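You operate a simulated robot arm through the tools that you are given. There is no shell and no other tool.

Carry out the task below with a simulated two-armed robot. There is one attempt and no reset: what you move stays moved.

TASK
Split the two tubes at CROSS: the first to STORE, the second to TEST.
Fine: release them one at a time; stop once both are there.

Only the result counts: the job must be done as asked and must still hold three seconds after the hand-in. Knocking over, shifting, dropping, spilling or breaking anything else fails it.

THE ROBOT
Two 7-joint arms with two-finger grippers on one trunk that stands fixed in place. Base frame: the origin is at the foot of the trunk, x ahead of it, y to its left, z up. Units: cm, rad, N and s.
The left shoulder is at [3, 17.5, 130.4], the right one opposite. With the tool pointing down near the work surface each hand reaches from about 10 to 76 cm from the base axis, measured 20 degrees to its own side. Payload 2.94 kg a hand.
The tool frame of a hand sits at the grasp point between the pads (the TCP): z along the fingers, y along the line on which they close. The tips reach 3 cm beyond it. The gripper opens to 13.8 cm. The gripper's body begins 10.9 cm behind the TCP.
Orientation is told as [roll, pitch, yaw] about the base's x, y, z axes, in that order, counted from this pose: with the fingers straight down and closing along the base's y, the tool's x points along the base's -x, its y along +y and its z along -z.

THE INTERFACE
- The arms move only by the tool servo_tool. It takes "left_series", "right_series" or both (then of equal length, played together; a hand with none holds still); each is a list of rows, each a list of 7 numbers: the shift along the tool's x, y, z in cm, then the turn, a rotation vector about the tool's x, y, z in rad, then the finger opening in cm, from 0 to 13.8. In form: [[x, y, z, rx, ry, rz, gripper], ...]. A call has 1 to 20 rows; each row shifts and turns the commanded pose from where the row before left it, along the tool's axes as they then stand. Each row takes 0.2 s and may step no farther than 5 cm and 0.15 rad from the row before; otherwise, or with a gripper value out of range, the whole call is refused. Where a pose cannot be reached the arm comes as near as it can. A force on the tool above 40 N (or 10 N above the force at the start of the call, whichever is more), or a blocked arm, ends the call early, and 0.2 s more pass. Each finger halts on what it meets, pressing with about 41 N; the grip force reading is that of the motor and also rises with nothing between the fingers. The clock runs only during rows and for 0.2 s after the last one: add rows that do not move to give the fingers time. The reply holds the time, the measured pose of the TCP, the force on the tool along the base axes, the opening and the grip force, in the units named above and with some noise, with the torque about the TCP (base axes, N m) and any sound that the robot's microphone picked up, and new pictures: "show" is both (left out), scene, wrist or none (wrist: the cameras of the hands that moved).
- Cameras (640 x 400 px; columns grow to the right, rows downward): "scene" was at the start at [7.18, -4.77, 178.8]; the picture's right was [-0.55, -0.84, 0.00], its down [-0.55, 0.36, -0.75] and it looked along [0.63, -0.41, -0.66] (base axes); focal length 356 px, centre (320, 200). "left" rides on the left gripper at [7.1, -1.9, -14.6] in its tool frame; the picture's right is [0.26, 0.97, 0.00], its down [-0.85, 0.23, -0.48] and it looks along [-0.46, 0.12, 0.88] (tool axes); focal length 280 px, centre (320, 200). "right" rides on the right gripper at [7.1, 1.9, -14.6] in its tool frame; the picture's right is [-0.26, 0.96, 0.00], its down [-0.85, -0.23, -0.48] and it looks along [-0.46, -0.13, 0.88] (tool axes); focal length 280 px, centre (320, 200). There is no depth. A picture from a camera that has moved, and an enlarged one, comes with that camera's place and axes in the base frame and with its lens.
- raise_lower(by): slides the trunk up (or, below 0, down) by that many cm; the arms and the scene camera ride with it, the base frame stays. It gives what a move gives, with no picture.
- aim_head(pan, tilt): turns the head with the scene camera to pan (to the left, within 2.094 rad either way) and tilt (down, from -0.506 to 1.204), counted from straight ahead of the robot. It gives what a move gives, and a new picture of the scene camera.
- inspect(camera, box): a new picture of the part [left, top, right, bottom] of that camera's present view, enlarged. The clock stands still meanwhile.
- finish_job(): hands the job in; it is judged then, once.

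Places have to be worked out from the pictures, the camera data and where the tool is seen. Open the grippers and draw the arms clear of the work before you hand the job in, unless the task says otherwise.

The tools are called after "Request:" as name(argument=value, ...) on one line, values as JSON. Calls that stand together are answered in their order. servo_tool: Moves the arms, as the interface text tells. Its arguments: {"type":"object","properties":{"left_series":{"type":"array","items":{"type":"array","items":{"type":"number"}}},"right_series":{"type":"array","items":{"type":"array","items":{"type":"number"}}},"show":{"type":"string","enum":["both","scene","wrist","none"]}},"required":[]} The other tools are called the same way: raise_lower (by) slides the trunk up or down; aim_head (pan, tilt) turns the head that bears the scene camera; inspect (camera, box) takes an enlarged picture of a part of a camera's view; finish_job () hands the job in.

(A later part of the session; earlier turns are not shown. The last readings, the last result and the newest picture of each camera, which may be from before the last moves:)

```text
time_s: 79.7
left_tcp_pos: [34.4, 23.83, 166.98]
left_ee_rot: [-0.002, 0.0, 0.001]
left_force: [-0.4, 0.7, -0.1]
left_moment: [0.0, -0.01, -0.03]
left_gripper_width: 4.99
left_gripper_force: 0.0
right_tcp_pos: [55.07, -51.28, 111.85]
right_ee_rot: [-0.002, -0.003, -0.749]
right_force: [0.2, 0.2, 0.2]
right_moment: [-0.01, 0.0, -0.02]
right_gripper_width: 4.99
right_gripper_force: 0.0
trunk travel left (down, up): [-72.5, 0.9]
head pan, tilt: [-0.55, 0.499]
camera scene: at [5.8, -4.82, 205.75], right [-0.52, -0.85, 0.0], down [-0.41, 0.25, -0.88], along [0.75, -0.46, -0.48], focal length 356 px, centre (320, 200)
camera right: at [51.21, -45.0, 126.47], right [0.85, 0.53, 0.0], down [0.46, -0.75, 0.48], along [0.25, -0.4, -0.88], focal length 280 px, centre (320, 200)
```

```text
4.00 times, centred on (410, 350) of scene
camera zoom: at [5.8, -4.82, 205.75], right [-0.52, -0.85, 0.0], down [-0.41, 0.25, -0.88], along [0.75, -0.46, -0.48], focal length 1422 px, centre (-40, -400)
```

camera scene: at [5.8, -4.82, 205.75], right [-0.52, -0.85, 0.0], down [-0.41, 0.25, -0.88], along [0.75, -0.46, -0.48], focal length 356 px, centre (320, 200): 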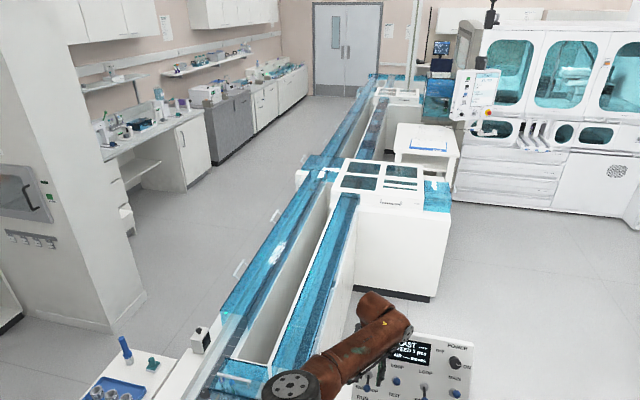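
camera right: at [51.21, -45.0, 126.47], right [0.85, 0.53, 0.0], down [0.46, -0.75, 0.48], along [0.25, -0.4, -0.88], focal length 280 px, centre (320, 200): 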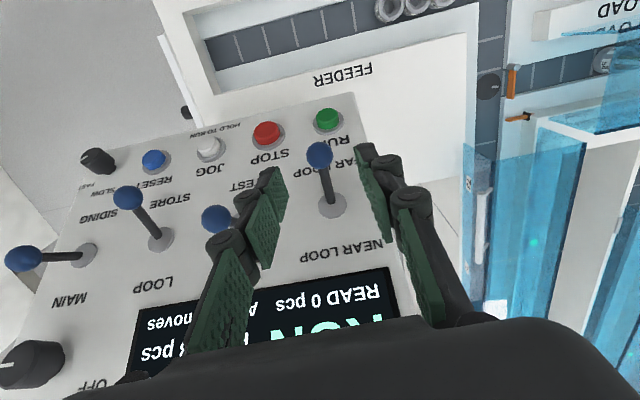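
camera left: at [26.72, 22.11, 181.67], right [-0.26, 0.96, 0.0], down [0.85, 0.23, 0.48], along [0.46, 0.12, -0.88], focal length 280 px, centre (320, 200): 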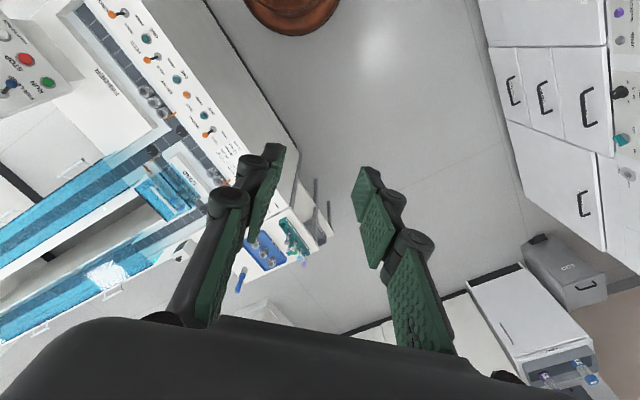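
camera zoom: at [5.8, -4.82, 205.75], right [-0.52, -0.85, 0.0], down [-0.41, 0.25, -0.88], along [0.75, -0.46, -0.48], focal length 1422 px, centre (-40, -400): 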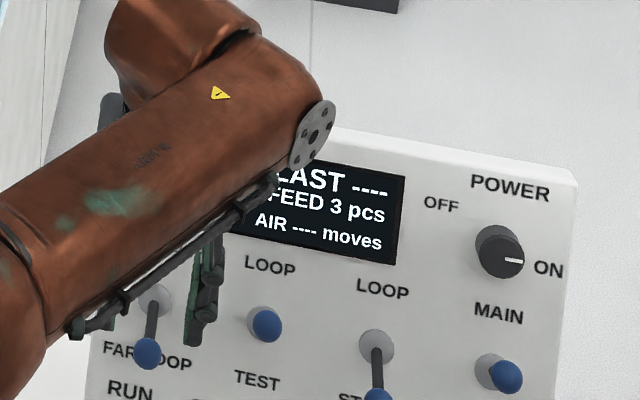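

The knob is centred between the fingers. I descend 6.9 cm and close gently on it.

Request:
servo_tool(right_series=[[0, 0, 2, 0, 0, 0, 5], [0, 0, 2, 0, 0, 0, 5], [0, 0, 1.5, 0, 0, 0, 5], [0, 0, 1.3, 0, 0, 0, 5], [0, 0, 0, 0, 0, 0, 5]], show="wrist")

```text
time_s: 80.9
left_tcp_pos: [34.46, 23.9, 167.0]
left_ee_rot: [0.0, 0.0, 0.001]
left_force: [-1.2, 0.2, -0.2]
left_moment: [-0.01, 0.0, -0.03]
left_gripper_width: 5.0
left_gripper_force: 0.0
right_tcp_pos: [55.03, -51.12, 105.17]
right_ee_rot: [0.0, -0.001, -0.747]
right_force: [1.2, 0.2, -0.2]
right_moment: [0.0, -0.01, 0.01]
right_gripper_width: 4.98
right_gripper_force: 0.0
trunk travel left (down, up): [-72.5, 0.9]
head pan, tilt: [-0.55, 0.499]
camera right: at [51.25, -44.79, 119.76], right [0.85, 0.53, 0.0], down [0.46, -0.75, 0.48], along [0.25, -0.4, -0.88], focal length 280 px, centre (320, 200)
```

right: 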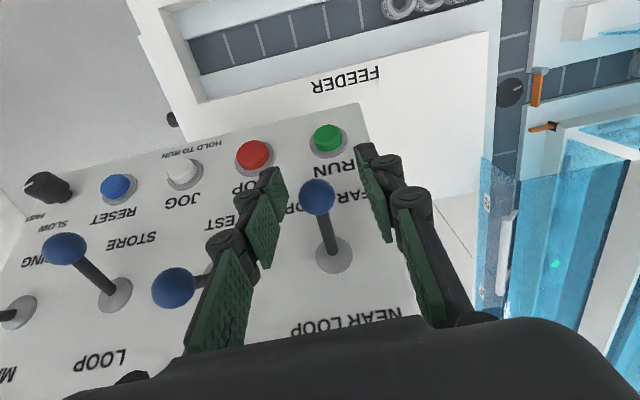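

The knob sits right at the TCP. Close and then lift along the arc.

Request:
servo_tool(right_series=[[0, 0, 0, 0, 0, 0, 3], [0, 0, 0, 0, 0, 0, 1], [0, 0, 0, 0, 0, 0, 0.5], [0, 0, 0, 0, 0, 0, 0.5]], show="wrist")

```text
time_s: 81.9
left_tcp_pos: [34.38, 23.67, 167.01]
left_ee_rot: [0.001, 0.0, 0.0]
left_force: [-0.3, 0.2, -0.7]
left_moment: [0.0, 0.0, 0.02]
left_gripper_width: 5.0
left_gripper_force: 0.1
right_tcp_pos: [55.09, -51.21, 105.23]
right_ee_rot: [-0.002, -0.001, -0.751]
right_force: [-5.2, -6.0, -1.9]
right_moment: [-0.02, 0.09, -0.06]
right_gripper_width: 1.95
right_gripper_force: 41.7
trunk travel left (down, up): [-72.5, 0.9]
head pan, tilt: [-0.55, 0.499]
camera right: at [51.1, -44.96, 119.74], right [0.85, 0.53, 0.0], down [0.46, -0.75, 0.48], along [0.25, -0.41, -0.88], focal length 280 px, centre (320, 200)
```

right: 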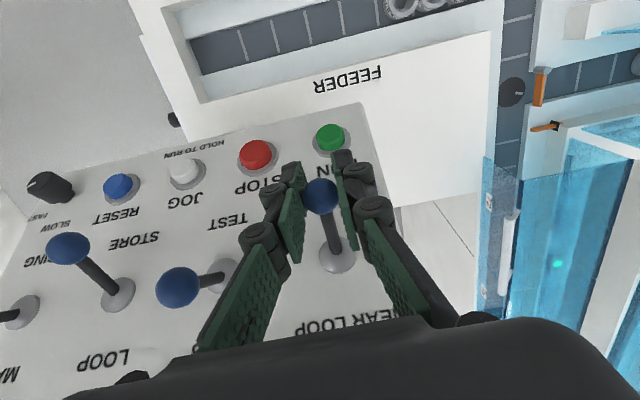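

Gripped (1.95 cm). Lifting along the arc toward NEAR LOOP.

Request:
servo_tool(right_series=[[0, 0, -0.8, 0, 0, 0, 0.5], [-0.25, 0, -1.14, 0, 0, 0, 0.5], [-0.54, 0, -1.04, 0, 0, 0, 0.5], [-0.65, 0, -0.7, 0, 0, 0, 0.5]], show="wrist")

```text
time_s: 82.9
left_tcp_pos: [34.3, 23.67, 167.0]
left_ee_rot: [-0.001, -0.004, 0.003]
left_force: [-0.8, 0.2, -0.1]
left_moment: [0.02, -0.03, 0.01]
left_gripper_width: 5.0
left_gripper_force: 0.1
right_tcp_pos: [55.91, -52.22, 108.69]
right_ee_rot: [-0.002, 0.005, -0.749]
right_force: [-16.8, 2.0, -13.6]
right_moment: [0.78, 0.83, -0.01]
right_gripper_width: 2.01
right_gripper_force: 44.6
trunk travel left (down, up): [-72.5, 0.9]
head pan, tilt: [-0.55, 0.499]
camera right: at [52.1, -45.94, 123.35], right [0.85, 0.53, 0.0], down [0.47, -0.75, 0.47], along [0.25, -0.4, -0.88], focal length 280 px, centre (320, 200)
```

right: 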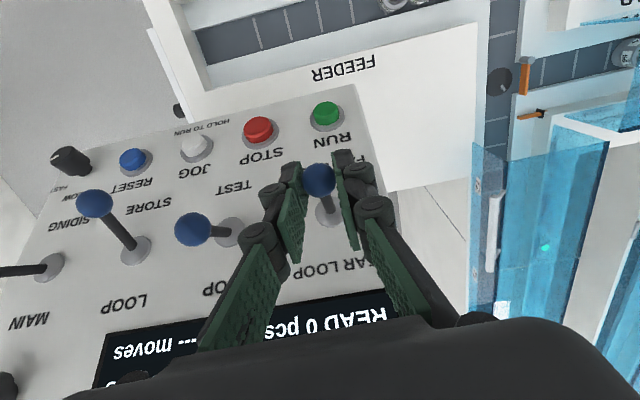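

Lever is up with rising end-stop force. I open the fingers and lift away, then verify.

Request:
servo_tool(right_series=[[0, 0, 0, 0, 0, 0, 3], [0, 0, 0, 0, 0, 0, 5], [0, 0, -3, 0, 0, 0, 5], [0.5, 0, -4, 0, 0, 0, 5], [2, -1, -3, 0, 0, 0, 3], [2, -1, 0, 0, 0, 0, 0], [2, -1, 0, 0, 0, 0, 0]])

Request:
inspect(camera="scene", box=[340, 300, 480, 400])

Request:
inspect(camera="right", box=[200, 100, 520, 300])

Request:
inspect(camera="scene", box=[290, 150, 460, 256])

```text
time_s: 84.5
left_tcp_pos: [34.4, 23.86, 167.17]
left_ee_rot: [0.0, 0.0, 0.0]
left_force: [-0.8, -0.3, 0.0]
left_moment: [0.0, 0.02, -0.01]
left_gripper_width: 4.98
left_gripper_force: 0.2
right_tcp_pos: [49.26, -49.82, 118.71]
right_ee_rot: [0.0, -0.001, -0.747]
right_force: [0.0, 0.1, 0.2]
right_moment: [-0.02, -0.03, -0.02]
right_gripper_width: 0.04
right_gripper_force: 15.6
trunk travel left (down, up): [-72.5, 0.9]
head pan, tilt: [-0.55, 0.499]
camera scene: at [5.76, -4.78, 205.75], right [-0.52, -0.85, 0.0], down [-0.41, 0.25, -0.88], along [0.75, -0.46, -0.48], focal length 356 px, centre (320, 200)
camera right: at [45.29, -43.52, 133.44], right [0.85, 0.53, 0.0], down [0.47, -0.75, 0.48], along [0.25, -0.4, -0.88], focal length 280 px, centre (320, 200)
```

scene: 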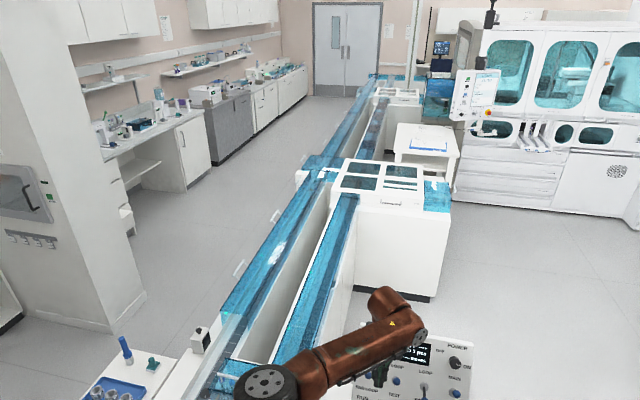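
right: 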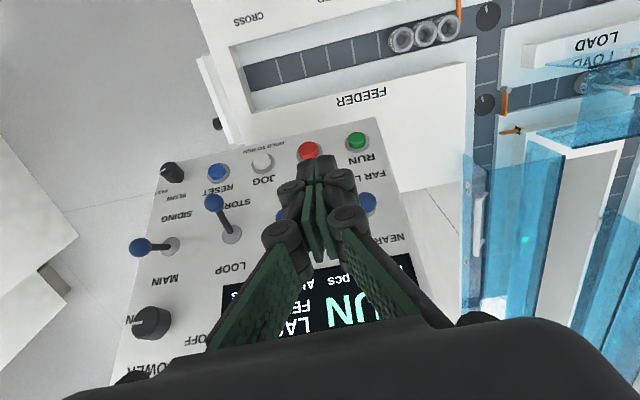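

```text
4.00 times, centred on (410, 350) of scene
camera zoom: at [5.76, -4.78, 205.75], right [-0.52, -0.85, 0.0], down [-0.41, 0.25, -0.88], along [0.75, -0.46, -0.48], focal length 1422 px, centre (-40, -400)
```

zoom: 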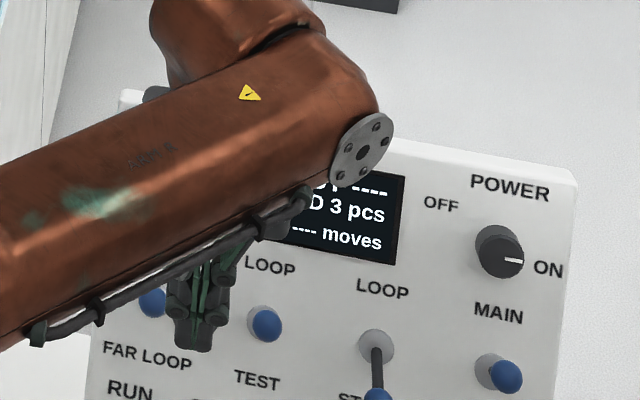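

```text
2.00 times, centred on (360, 200) of right
camera zoom: at [45.29, -43.52, 133.44], right [0.85, 0.53, 0.0], down [0.47, -0.75, 0.48], along [0.25, -0.4, -0.88], focal length 561 px, centre (240, 200)
```

zoom: 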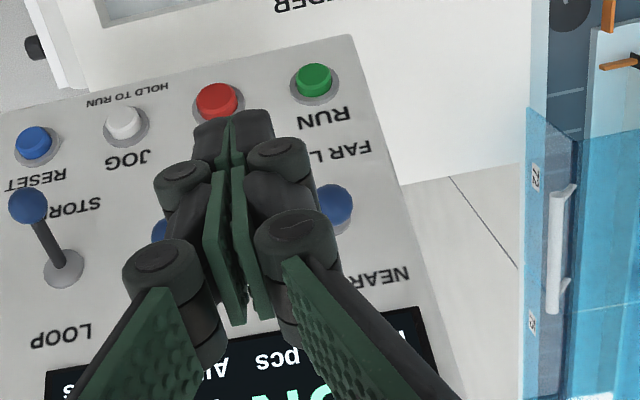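

```text
3.76 times, centred on (375, 203) of scene
camera zoom: at [5.76, -4.78, 205.75], right [-0.52, -0.85, 0.0], down [-0.41, 0.25, -0.88], along [0.75, -0.46, -0.48], focal length 1338 px, centre (113, 189)
```

zoom: 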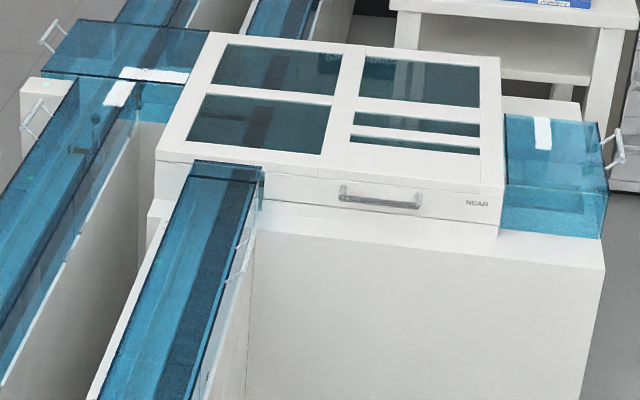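

NEAR LOOP is set and no tube came down the return lane (it would be well past NEAR by now). Now hover over the TEST knob.

Request:
servo_tool(right_series=[[-2.45, -1.89, 1.0, 0, 0, 0, 0], [-2.45, -1.89, 1.5, 0, 0, 0, 0], [-2.45, -1.89, 1.6, 0, 0, 0, 0], [0, 0, 0, 0, 0, 0, 0]], show="wrist")

Request:
inspect(camera="right", box=[240, 100, 400, 220])

Request:
inspect(camera="scene", box=[260, 180, 400, 340])

```text
time_s: 85.5
left_tcp_pos: [34.45, 23.97, 167.01]
left_ee_rot: [-0.002, 0.001, 0.002]
left_force: [0.2, 0.1, 0.4]
left_moment: [-0.02, 0.0, -0.02]
left_gripper_width: 5.01
left_gripper_force: 0.0
right_tcp_pos: [50.71, -59.2, 114.78]
right_ee_rot: [0.0, -0.004, -0.748]
right_force: [0.6, 0.3, 0.8]
right_moment: [0.01, -0.01, 0.0]
right_gripper_width: 0.01
right_gripper_force: 28.2
trunk travel left (down, up): [-72.5, 0.9]
head pan, tilt: [-0.55, 0.499]
camera right: at [46.86, -52.87, 129.3], right [0.85, 0.53, 0.0], down [0.47, -0.75, 0.48], along [0.25, -0.4, -0.88], focal length 280 px, centre (320, 200)
```

right: 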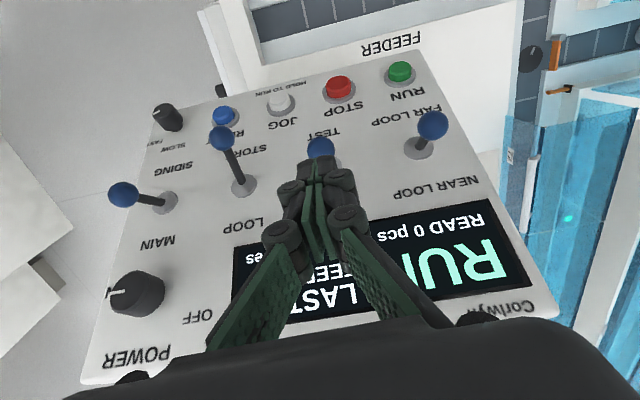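

```text
3.33 times, centred on (320, 160) of right
camera zoom: at [46.86, -52.87, 129.3], right [0.85, 0.53, 0.0], down [0.47, -0.75, 0.48], along [0.25, -0.4, -0.88], focal length 935 px, centre (320, 333)
```

zoom: 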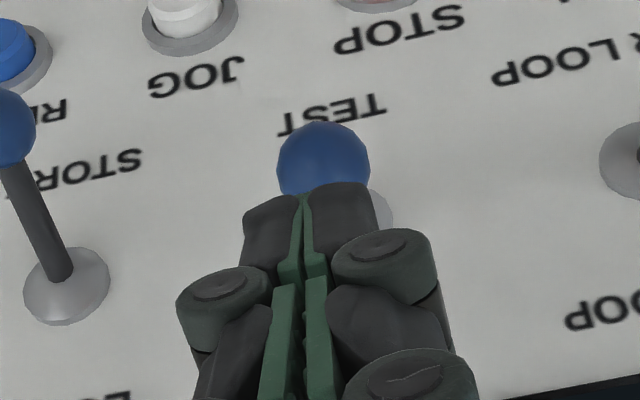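

```text
2.50 times, centred on (330, 260) of scene
camera zoom: at [5.83, -4.83, 205.75], right [-0.52, -0.85, 0.0], down [-0.41, 0.25, -0.88], along [0.75, -0.46, -0.48], focal length 889 px, centre (295, 50)
```

zoom: 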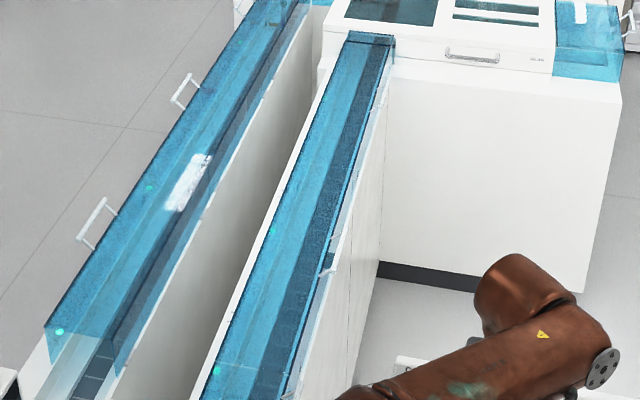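

Return lane clear. I correct 0.3 cm and push the TEST knob down along its arc.

Request:
servo_tool(right_series=[[0.3, 0.3, 0.9, 0, 0, 0, 0], [0.2, 0, 0.9, 0, 0, 0, 0], [0.4, 0, 0.9, 0, 0, 0, 0], [0.5, 0, 0.9, 0, 0, 0, 0], [0.5, 0, 0.9, 0, 0, 0, 0], [0.4, 0, 0.9, 0, 0, 0, 0]], show="none")

Request:
servo_tool(right_series=[[0, 0, -2, 0, 0, 0, 0], [1, 0, -3.5, 0, 0, 0, 0], [3, 0, -3.5, 0, 0, 0, 0], [4, 0, -2, 0, 0, 0, 0], [4, -1, 0, 0, 0, 0, 0], [0, 0, 0, 0, 0, 0, 0]], show="both")

Request:
inspect(camera="scene", box=[340, 300, 480, 400])

Request:
inspect(camera="right", box=[120, 100, 520, 350])

```text
time_s: 86.9
left_tcp_pos: [34.34, 23.84, 167.04]
left_ee_rot: [-0.002, 0.0, 0.0]
left_force: [0.9, 0.0, 0.3]
left_moment: [0.02, 0.0, -0.05]
left_gripper_width: 5.01
left_gripper_force: 0.1
right_tcp_pos: [49.28, -57.24, 109.37]
right_ee_rot: [0.0, 0.001, -0.75]
right_force: [0.6, 0.3, -0.5]
right_moment: [-0.02, -0.02, -0.02]
right_gripper_width: 0.0
right_gripper_force: 28.8
trunk travel left (down, up): [-72.5, 0.9]
head pan, tilt: [-0.55, 0.499]
```

```text
time_s: 88.3
left_tcp_pos: [34.4, 23.68, 166.93]
left_ee_rot: [0.0, 0.001, 0.002]
left_force: [0.2, -0.9, -1.0]
left_moment: [0.02, 0.02, -0.01]
left_gripper_width: 5.0
left_gripper_force: 0.1
right_tcp_pos: [39.91, -49.93, 120.32]
right_ee_rot: [0.0, 0.0, -0.749]
right_force: [0.5, 0.2, -0.5]
right_moment: [0.01, 0.04, 0.02]
right_gripper_width: 0.0
right_gripper_force: 28.6
trunk travel left (down, up): [-72.5, 0.9]
head pan, tilt: [-0.55, 0.499]
camera scene: at [5.9, -4.95, 205.74], right [-0.52, -0.85, 0.0], down [-0.41, 0.25, -0.88], along [0.75, -0.46, -0.48], focal length 356 px, centre (320, 200)
camera right: at [35.99, -43.68, 134.96], right [0.85, 0.53, 0.0], down [0.47, -0.75, 0.48], along [0.25, -0.4, -0.88], focal length 280 px, centre (320, 200)
```

scene: 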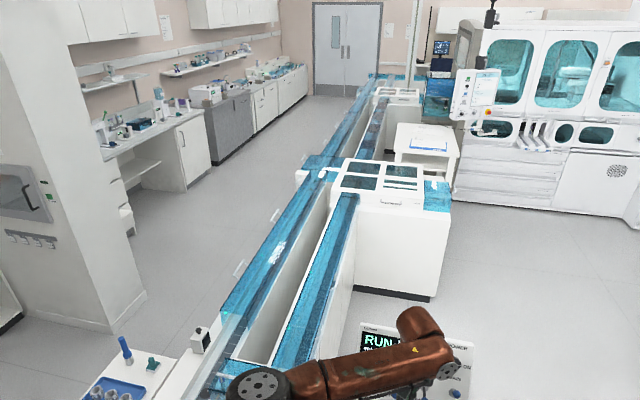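
right: 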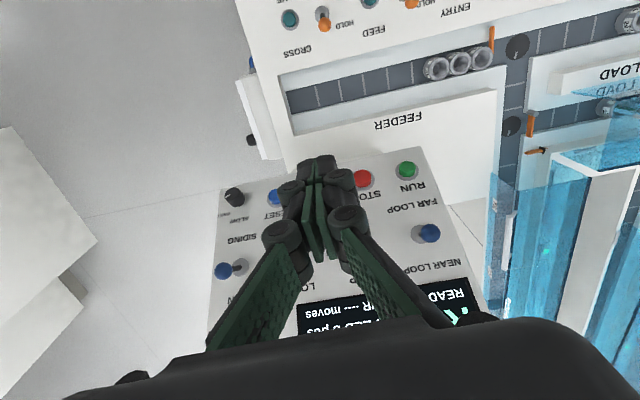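

```text
4.00 times, centred on (410, 350) of scene
camera zoom: at [5.9, -4.95, 205.74], right [-0.52, -0.85, 0.0], down [-0.41, 0.25, -0.88], along [0.75, -0.46, -0.48], focal length 1422 px, centre (-40, -400)
```

zoom: 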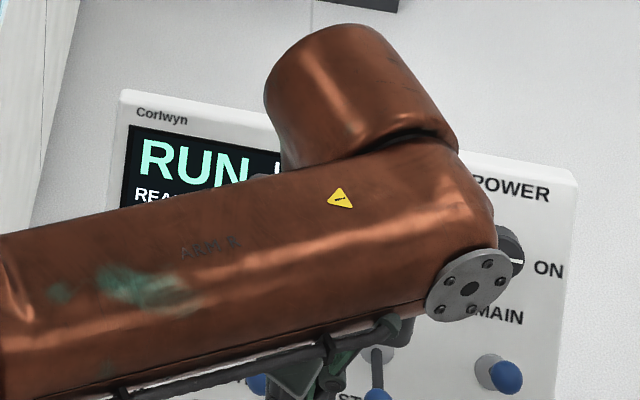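

```text
1.60 times, centred on (320, 225) of right
camera zoom: at [35.99, -43.68, 134.96], right [0.85, 0.53, 0.0], down [0.47, -0.75, 0.48], along [0.25, -0.4, -0.88], focal length 449 px, centre (320, 160)
```

zoom: 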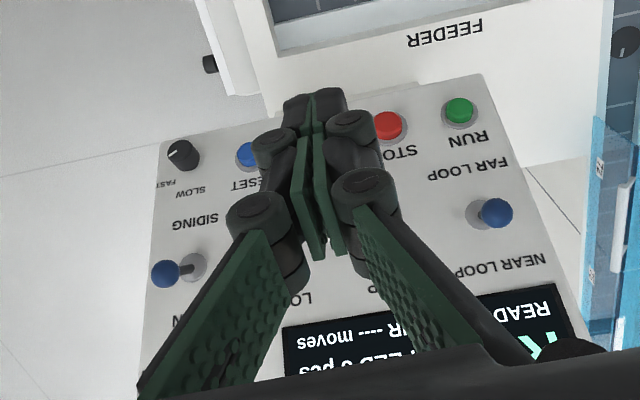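

I go to the CROSS-ONE hover, which also clears the view of the TEST lever.

Request:
servo_tool(right_series=[[2.5, -0.3, 2, 0, 0, 0, 0], [2.5, -0.3, 4, 0, 0, 0, 0], [2.5, -0.3, 4, 0, 0, 0, 0], [1.5, -0.25, 4.5, 0, 0, 0, 0], [1.5, -0.2, 4.5, 0, 0, 0, 0], [1, -0.2, 4.5, 0, 0, 0, 0], [1, -0.2, 4.5, 0, 0, 0, 0], [1, 0, 4.5, 0, 0, 0, 0], [0, 0, 2, 0, 0, 0, 0], [0, 0, 0, 0, 0, 0, 0]], show="both")

Request:
inspect(camera="scene", box=[340, 300, 480, 400])

Request:
inspect(camera="right", box=[240, 100, 400, 200])

Request:
inspect(camera="scene", box=[290, 150, 350, 210])

```text
time_s: 90.5
left_tcp_pos: [34.36, 23.88, 166.89]
left_ee_rot: [-0.001, 0.0, 0.002]
left_force: [0.0, -0.9, -0.2]
left_moment: [0.01, 0.03, -0.03]
left_gripper_width: 5.01
left_gripper_force: 0.0
right_tcp_pos: [29.14, -41.94, 85.89]
right_ee_rot: [0.0, 0.0, -0.75]
right_force: [-0.5, 0.0, 0.7]
right_moment: [0.0, 0.0, -0.01]
right_gripper_width: 0.0
right_gripper_force: 28.8
trunk travel left (down, up): [-72.5, 0.9]
head pan, tilt: [-0.55, 0.499]
camera scene: at [5.8, -4.82, 205.75], right [-0.52, -0.85, 0.0], down [-0.41, 0.25, -0.88], along [0.75, -0.46, -0.48], focal length 356 px, centre (320, 200)
camera right: at [25.15, -35.61, 100.34], right [0.85, 0.53, 0.0], down [0.46, -0.75, 0.48], along [0.25, -0.4, -0.88], focal length 280 px, centre (320, 200)
```

scene: 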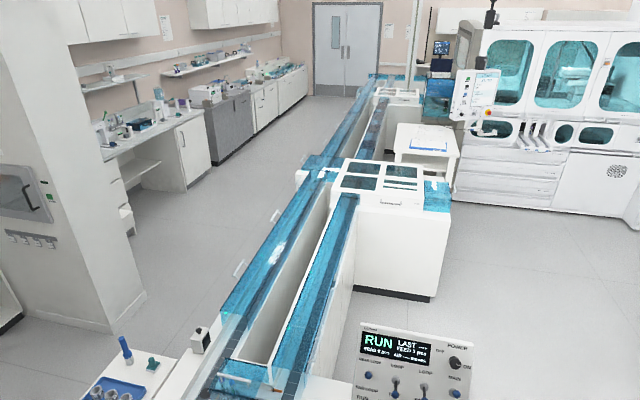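
right: 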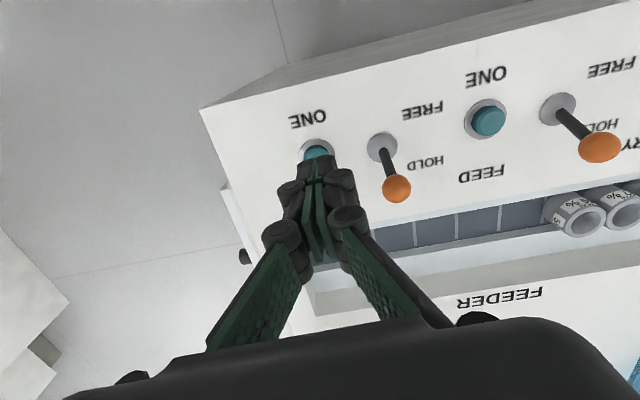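

```text
4.00 times, centred on (410, 350) of scene
camera zoom: at [5.8, -4.82, 205.75], right [-0.52, -0.85, 0.0], down [-0.41, 0.25, -0.88], along [0.75, -0.46, -0.48], focal length 1422 px, centre (-40, -400)
```

zoom: 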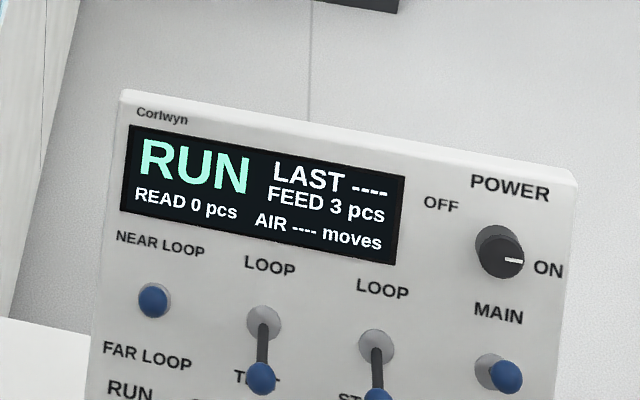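

```text
4.00 times, centred on (320, 150) of right
camera zoom: at [25.15, -35.61, 100.34], right [0.85, 0.53, 0.0], down [0.46, -0.75, 0.48], along [0.25, -0.4, -0.88], focal length 1122 px, centre (320, 400)
```

zoom: 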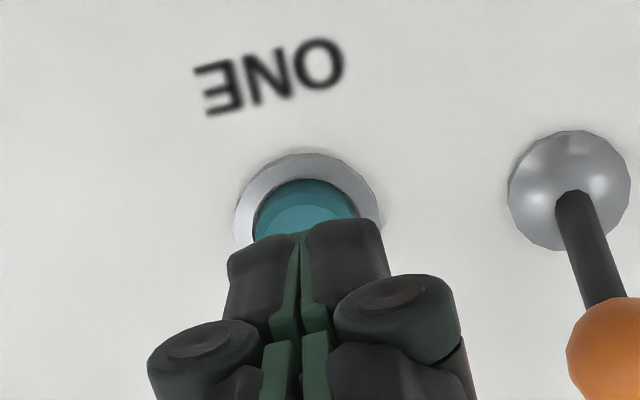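

```text
6.67 times, centred on (320, 180) of scene
camera zoom: at [5.8, -4.82, 205.75], right [-0.52, -0.85, 0.0], down [-0.41, 0.25, -0.88], along [0.75, -0.46, -0.48], focal length 2370 px, centre (320, 333)
```

zoom: 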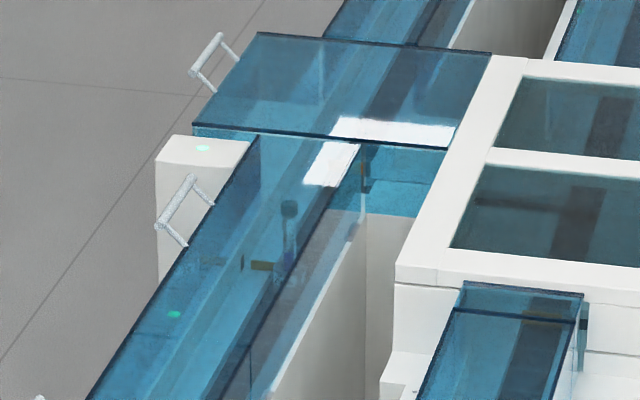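

Levers read NEAR LOOP, TEST, STORE, MAIN; the second tube still waits at CROSS. I go down to just above first contact on CROSS-ONE.

Request:
servo_tool(right_series=[[0.1, -0.2, 1.3, 0, 0, 0, 0], [0.1, -0.1, 1.3, 0, 0, 0, 0], [0, 0, 1.3, 0, 0, 0, 0], [0, 0, 1.0, 0, 0, 0, 0], [0, 0, 0.3, 0, 0, 0, 0]], show="none")

Request:
servo_tool(right_series=[[0, 0, 0.25, 0, 0, 0, 0]], show="none")

```text
time_s: 91.7
left_tcp_pos: [34.31, 23.82, 166.98]
left_ee_rot: [-0.001, 0.0, 0.0]
left_force: [-1.5, 0.1, 0.7]
left_moment: [0.0, -0.01, -0.02]
left_gripper_width: 5.01
left_gripper_force: 0.1
right_tcp_pos: [28.45, -42.06, 80.59]
right_ee_rot: [0.0, -0.002, -0.749]
right_force: [0.6, 0.2, 1.7]
right_moment: [-0.01, -0.05, -0.01]
right_gripper_width: 0.59
right_gripper_force: 28.8
trunk travel left (down, up): [-72.5, 0.9]
head pan, tilt: [-0.55, 0.499]
```

```text
time_s: 92.1
left_tcp_pos: [34.41, 23.77, 166.9]
left_ee_rot: [-0.002, 0.0, 0.001]
left_force: [-0.4, -0.5, 1.0]
left_moment: [-0.02, -0.01, 0.01]
left_gripper_width: 4.99
left_gripper_force: 0.0
right_tcp_pos: [28.56, -42.12, 80.42]
right_ee_rot: [-0.001, -0.002, -0.748]
right_force: [0.1, 0.4, 2.6]
right_moment: [-0.01, -0.03, -0.01]
right_gripper_width: 0.61
right_gripper_force: 28.1
trunk travel left (down, up): [-72.5, 0.9]
head pan, tilt: [-0.55, 0.499]
heard: click
```

Click. I lift off and follow the second tube.

Request:
servo_tool(right_series=[[0, 0, -2, 0, 0, 0, 0], [0, 0, -4, 0, 0, 0, 0], [0, 0, -4, 0, 0, 0, 0], [0, 0, -4, 0, 0, 0, 0]], show="none")

Request:
inspect(camera="scene", box=[290, 140, 370, 220])

Request:
servo_tool(right_series=[[0, 0, -4, 0, 0, 0, 0], [0, 0, -4, 0, 0, 0, 0], [0, 0, -4, 0, 0, 0, 0], [0, 0, -4, 0, 0, 0, 0]], show="none")

Request:
inspect(camera="scene", box=[300, 140, 440, 220])

Request:
servo_tool(right_series=[[0, 0, 0, 0, 0, 0, 0], [0, 0, 0, 0, 0, 0, 0], [0, 0, 0, 0, 0, 0, 0], [0, 0, 0, 0, 0, 0, 0]], show="none")

Request:
inspect(camera="scene", box=[300, 140, 440, 220])

```text
time_s: 93.1
left_tcp_pos: [34.3, 23.93, 167.09]
left_ee_rot: [-0.001, 0.0, 0.004]
left_force: [0.4, -0.4, 0.7]
left_moment: [0.0, 0.03, 0.02]
left_gripper_width: 5.01
left_gripper_force: 0.1
right_tcp_pos: [28.42, -42.0, 94.59]
right_ee_rot: [0.0, -0.001, -0.75]
right_force: [0.6, 0.2, -0.2]
right_moment: [0.01, -0.02, 0.02]
right_gripper_width: 0.0
right_gripper_force: 27.9
trunk travel left (down, up): [-72.5, 0.9]
head pan, tilt: [-0.55, 0.499]
```

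```text
5.00 times, centred on (330, 180) of scene
camera zoom: at [5.78, -4.78, 205.75], right [-0.52, -0.85, 0.0], down [-0.41, 0.25, -0.88], along [0.75, -0.46, -0.48], focal length 1778 px, centre (270, 300)
```

zoom: 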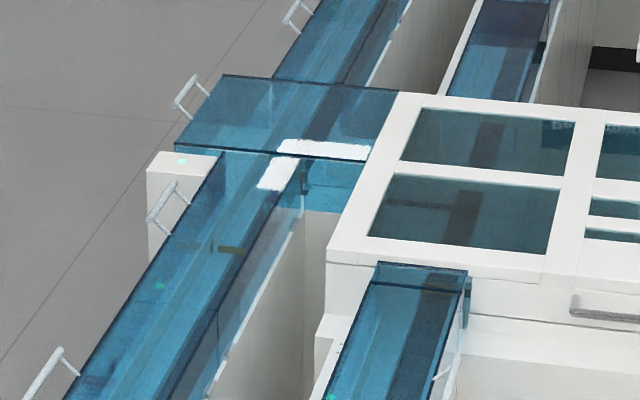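

```text
time_s: 94.1
left_tcp_pos: [34.4, 23.93, 166.98]
left_ee_rot: [-0.001, -0.001, 0.002]
left_force: [-0.5, 0.2, -0.2]
left_moment: [-0.02, -0.01, -0.03]
left_gripper_width: 5.0
left_gripper_force: 0.0
right_tcp_pos: [28.61, -42.0, 110.56]
right_ee_rot: [-0.003, -0.001, -0.749]
right_force: [0.9, -0.2, 0.1]
right_moment: [-0.02, 0.01, 0.0]
right_gripper_width: 0.01
right_gripper_force: 28.5
trunk travel left (down, up): [-72.5, 0.9]
head pan, tilt: [-0.55, 0.499]
```

```text
4.57 times, centred on (370, 180) of scene
camera zoom: at [5.79, -4.78, 205.75], right [-0.52, -0.85, 0.0], down [-0.41, 0.25, -0.88], along [0.75, -0.46, -0.48], focal length 1625 px, centre (91, 291)
```

zoom: 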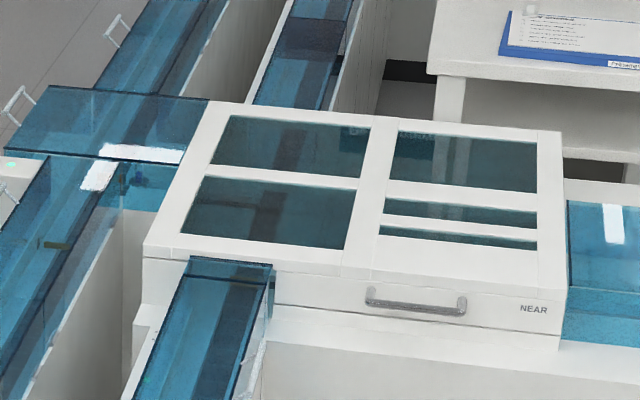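

```text
time_s: 95.1
left_tcp_pos: [34.38, 23.8, 166.96]
left_ee_rot: [0.0, -0.001, 0.002]
left_force: [-0.1, -0.2, -0.2]
left_moment: [-0.02, -0.02, 0.01]
left_gripper_width: 4.99
left_gripper_force: 0.1
right_tcp_pos: [28.54, -41.98, 110.42]
right_ee_rot: [0.001, 0.0, -0.749]
right_force: [0.2, 0.7, 0.4]
right_moment: [-0.02, 0.0, 0.01]
right_gripper_width: 0.01
right_gripper_force: 28.2
trunk travel left (down, up): [-72.5, 0.9]
head pan, tilt: [-0.55, 0.499]
```

```text
4.57 times, centred on (370, 180) of scene
camera zoom: at [5.8, -4.86, 205.74], right [-0.52, -0.85, 0.0], down [-0.41, 0.25, -0.88], along [0.75, -0.46, -0.48], focal length 1625 px, centre (91, 291)
```

zoom: 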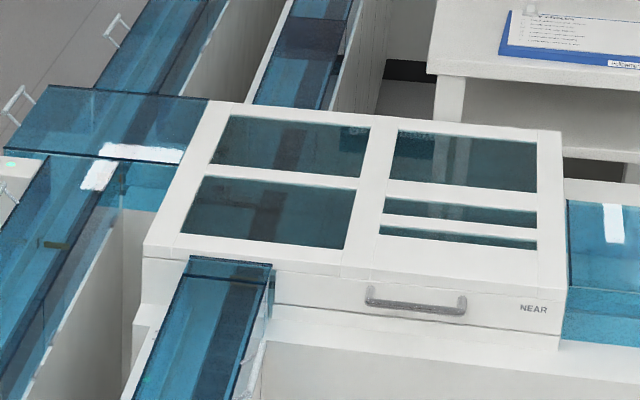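

The second tube turned into the NEAR crossing. Keep watching the NEAR module, its right end and the return lane.

Request:
servo_tool(right_series=[[0, 0, 0, 0, 0, 0, 0], [0, 0, 0, 0, 0, 0, 0], [0, 0, 0, 0, 0, 0, 0]], show="none")

Request:
inspect(camera="scene", box=[330, 155, 410, 215])

Request:
servo_tool(right_series=[[0, 0, 0, 0, 0, 0, 0], [0, 0, 0, 0, 0, 0, 0], [0, 0, 0, 0, 0, 0, 0]], show="none")

Request:
inspect(camera="scene", box=[330, 155, 460, 225])

Request:
servo_tool(right_series=[[0, 0, 0, 0, 0, 0, 0], [0, 0, 0, 0, 0, 0, 0], [0, 0, 0, 0, 0, 0, 0]], show="none")

Request:
inspect(camera="scene", box=[330, 155, 460, 225])

Request:
servo_tool(right_series=[[0, 0, 0, 0, 0, 0, 0], [0, 0, 0, 0, 0, 0, 0], [0, 0, 0, 0, 0, 0, 0]], show="none")

Request:
inspect(camera="scene", box=[330, 155, 460, 225])

```text
time_s: 95.9
left_tcp_pos: [34.38, 23.92, 166.88]
left_ee_rot: [-0.002, -0.001, 0.002]
left_force: [-0.5, -0.6, -0.5]
left_moment: [0.0, 0.0, 0.02]
left_gripper_width: 4.99
left_gripper_force: 0.0
right_tcp_pos: [28.5, -42.22, 110.48]
right_ee_rot: [0.0, -0.002, -0.749]
right_force: [-1.0, 0.0, 0.2]
right_moment: [0.03, 0.0, 0.02]
right_gripper_width: 0.0
right_gripper_force: 29.0
trunk travel left (down, up): [-72.5, 0.9]
head pan, tilt: [-0.55, 0.499]
```

```text
6.67 times, centred on (370, 185) of scene
camera zoom: at [5.8, -4.84, 205.75], right [-0.52, -0.85, 0.0], down [-0.41, 0.25, -0.88], along [0.75, -0.46, -0.48], focal length 2370 px, centre (-13, 300)
```

zoom: 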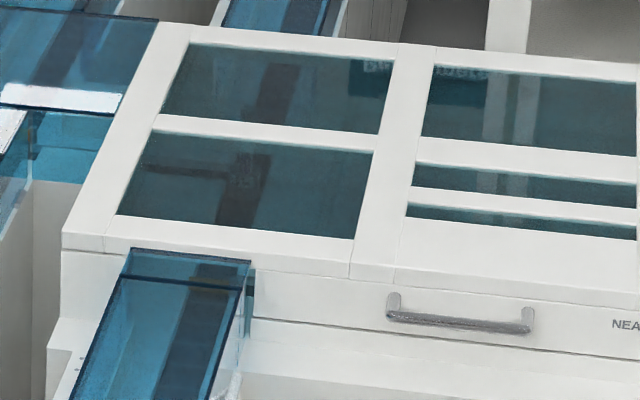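

```text
time_s: 96.7
left_tcp_pos: [34.35, 23.77, 166.98]
left_ee_rot: [-0.002, 0.0, 0.001]
left_force: [-0.4, -0.5, -0.5]
left_moment: [-0.01, 0.0, -0.03]
left_gripper_width: 5.02
left_gripper_force: 0.1
right_tcp_pos: [28.6, -42.07, 110.31]
right_ee_rot: [0.002, -0.003, -0.748]
right_force: [-0.1, -0.3, 0.2]
right_moment: [0.01, 0.0, 0.03]
right_gripper_width: 0.03
right_gripper_force: 28.2
trunk travel left (down, up): [-72.5, 0.9]
head pan, tilt: [-0.55, 0.499]
```

```text
4.92 times, centred on (395, 190) of scene
camera zoom: at [5.8, -4.85, 205.75], right [-0.52, -0.85, 0.0], down [-0.41, 0.25, -0.88], along [0.75, -0.46, -0.48], focal length 1750 px, centre (-49, 249)
```

zoom: 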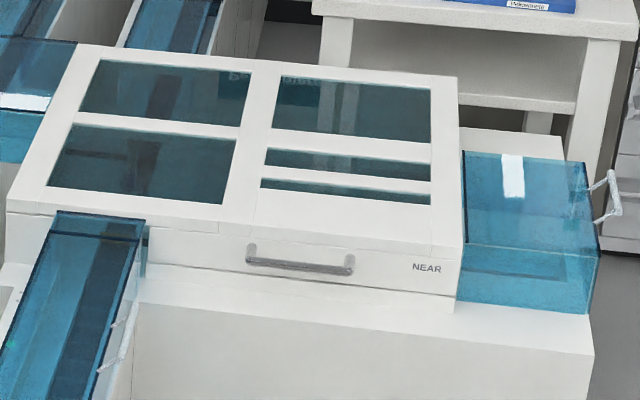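

```text
time_s: 97.5
left_tcp_pos: [34.32, 23.84, 166.99]
left_ee_rot: [-0.002, -0.001, 0.001]
left_force: [-0.4, 0.2, 0.3]
left_moment: [-0.01, 0.02, 0.01]
left_gripper_width: 5.01
left_gripper_force: 0.1
right_tcp_pos: [28.56, -42.07, 110.44]
right_ee_rot: [-0.001, -0.002, -0.749]
right_force: [-0.4, 0.3, -0.2]
right_moment: [0.0, -0.02, -0.01]
right_gripper_width: 0.02
right_gripper_force: 28.4
trunk travel left (down, up): [-72.5, 0.9]
head pan, tilt: [-0.55, 0.499]
```

```text
4.92 times, centred on (395, 190) of scene
camera zoom: at [5.8, -4.84, 205.75], right [-0.52, -0.85, 0.0], down [-0.41, 0.25, -0.88], along [0.75, -0.46, -0.48], focal length 1750 px, centre (-49, 249)
```

zoom: 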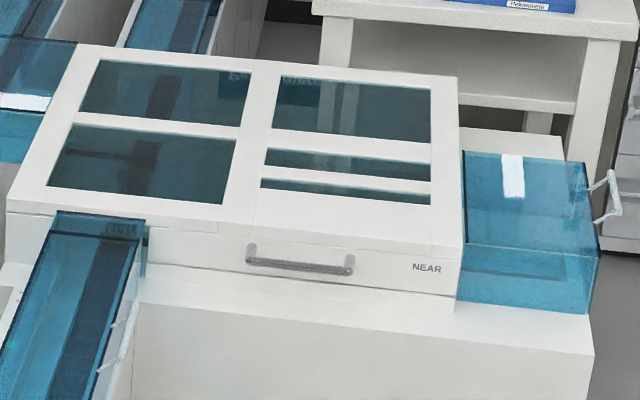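

```text
time_s: 98.3
left_tcp_pos: [34.45, 23.88, 166.97]
left_ee_rot: [-0.003, 0.001, 0.001]
left_force: [0.7, 0.7, -0.3]
left_moment: [0.01, -0.04, -0.04]
left_gripper_width: 4.99
left_gripper_force: 0.0
right_tcp_pos: [28.53, -42.04, 110.52]
right_ee_rot: [-0.001, -0.002, -0.748]
right_force: [0.4, 0.9, -0.1]
right_moment: [-0.01, 0.0, -0.02]
right_gripper_width: 0.02
right_gripper_force: 28.0
trunk travel left (down, up): [-72.5, 0.9]
head pan, tilt: [-0.55, 0.499]
```

```text
4.92 times, centred on (395, 190) of scene
camera zoom: at [5.8, -4.84, 205.75], right [-0.52, -0.85, 0.0], down [-0.41, 0.25, -0.88], along [0.75, -0.46, -0.48], focal length 1750 px, centre (-49, 249)
```

zoom: 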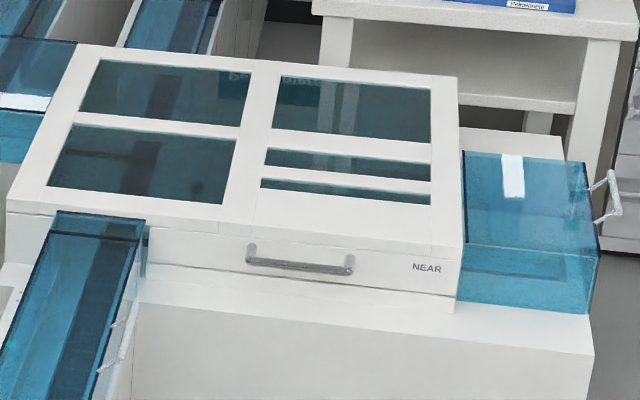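

Around 97.5 s the puck showed at the lane just under NEAR's front edge and then vanished from the lane, the same as at FAR. I check closely now along the branch.

Request:
inspect(camera="scene", box=[325, 185, 365, 225])

Request:
inspect(camera="scene", box=[375, 165, 460, 225])

Request:
servo_tool(right_series=[[0, 0, 0, 0, 0, 0, 0], [0, 0, 0, 0, 0, 0, 0], [0, 0, 0, 0, 0, 0, 0]], show="none")

Request:
inspect(camera="scene", box=[375, 165, 460, 225])

Request:
servo_tool(right_series=[[0, 0, 0, 0, 0, 0, 0], [0, 0, 0, 0, 0, 0, 0], [0, 0, 0, 0, 0, 0, 0]], show="none")

Request:
inspect(camera="scene", box=[375, 165, 460, 225])

Request:
inspect(camera="scene", box=[280, 190, 370, 300])

```text
10.00 times, centred on (345, 205) of scene
camera zoom: at [5.8, -4.84, 205.75], right [-0.52, -0.85, 0.0], down [-0.41, 0.25, -0.88], along [0.75, -0.46, -0.48], focal length 3555 px, centre (70, 150)
```

zoom: 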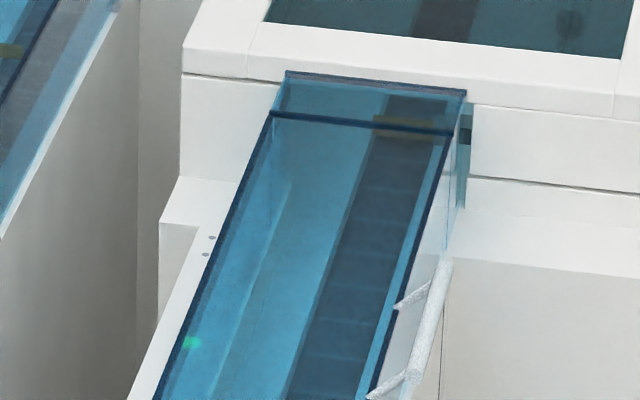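

```text
6.67 times, centred on (418, 195) of scene
camera zoom: at [5.8, -4.84, 205.75], right [-0.52, -0.85, 0.0], down [-0.41, 0.25, -0.88], along [0.75, -0.46, -0.48], focal length 2370 px, centre (-330, 233)
```

zoom: 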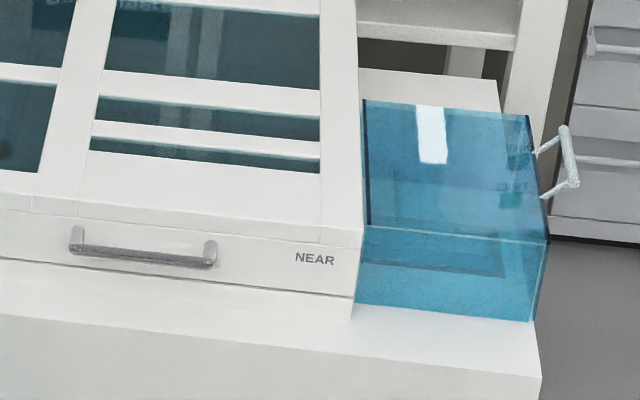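

```text
time_s: 99.1
left_tcp_pos: [34.34, 23.81, 167.05]
left_ee_rot: [0.002, 0.0, -0.001]
left_force: [-0.3, -1.5, -0.4]
left_moment: [0.0, 0.03, 0.01]
left_gripper_width: 4.98
left_gripper_force: 0.1
right_tcp_pos: [28.61, -42.1, 110.47]
right_ee_rot: [0.001, -0.002, -0.75]
right_force: [-0.1, -0.2, -0.4]
right_moment: [0.03, 0.0, 0.01]
right_gripper_width: 0.0
right_gripper_force: 28.3
trunk travel left (down, up): [-72.5, 0.9]
head pan, tilt: [-0.55, 0.499]
```

```text
6.67 times, centred on (418, 195) of scene
camera zoom: at [5.8, -4.84, 205.75], right [-0.52, -0.85, 0.0], down [-0.41, 0.25, -0.88], along [0.75, -0.46, -0.48], focal length 2370 px, centre (-330, 233)
```

zoom: 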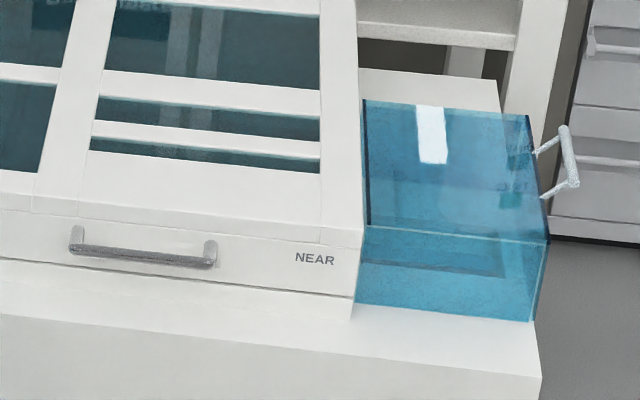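

```text
time_s: 99.9
left_tcp_pos: [34.39, 23.8, 166.93]
left_ee_rot: [0.0, 0.0, 0.001]
left_force: [0.1, -0.2, -0.1]
left_moment: [0.0, -0.01, -0.01]
left_gripper_width: 5.0
left_gripper_force: 0.2
right_tcp_pos: [28.52, -42.13, 110.43]
right_ee_rot: [0.001, -0.001, -0.748]
right_force: [0.3, -0.1, 0.3]
right_moment: [0.05, -0.01, -0.01]
right_gripper_width: 0.03
right_gripper_force: 28.8
trunk travel left (down, up): [-72.5, 0.9]
head pan, tilt: [-0.55, 0.499]
```

```text
6.67 times, centred on (418, 195) of scene
camera zoom: at [5.8, -4.84, 205.75], right [-0.52, -0.85, 0.0], down [-0.41, 0.25, -0.88], along [0.75, -0.46, -0.48], focal length 2370 px, centre (-330, 233)
```

zoom: 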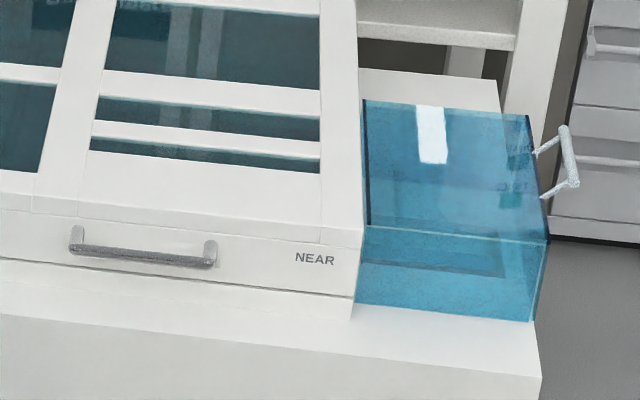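

```text
3.64 times, centred on (325, 245) of scene
camera zoom: at [5.8, -4.84, 205.75], right [-0.52, -0.85, 0.0], down [-0.41, 0.25, -0.88], along [0.75, -0.46, -0.48], focal length 1293 px, centre (302, 36)
```

zoom: 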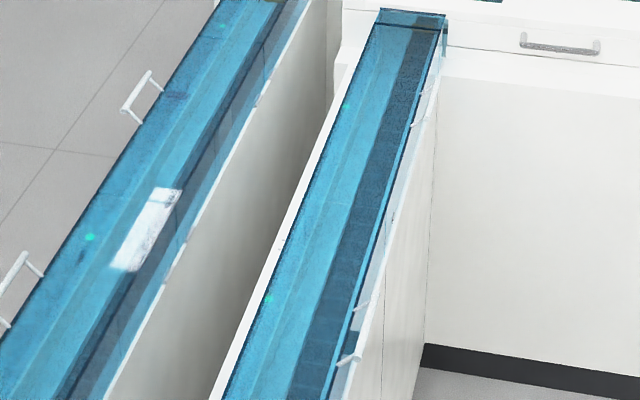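

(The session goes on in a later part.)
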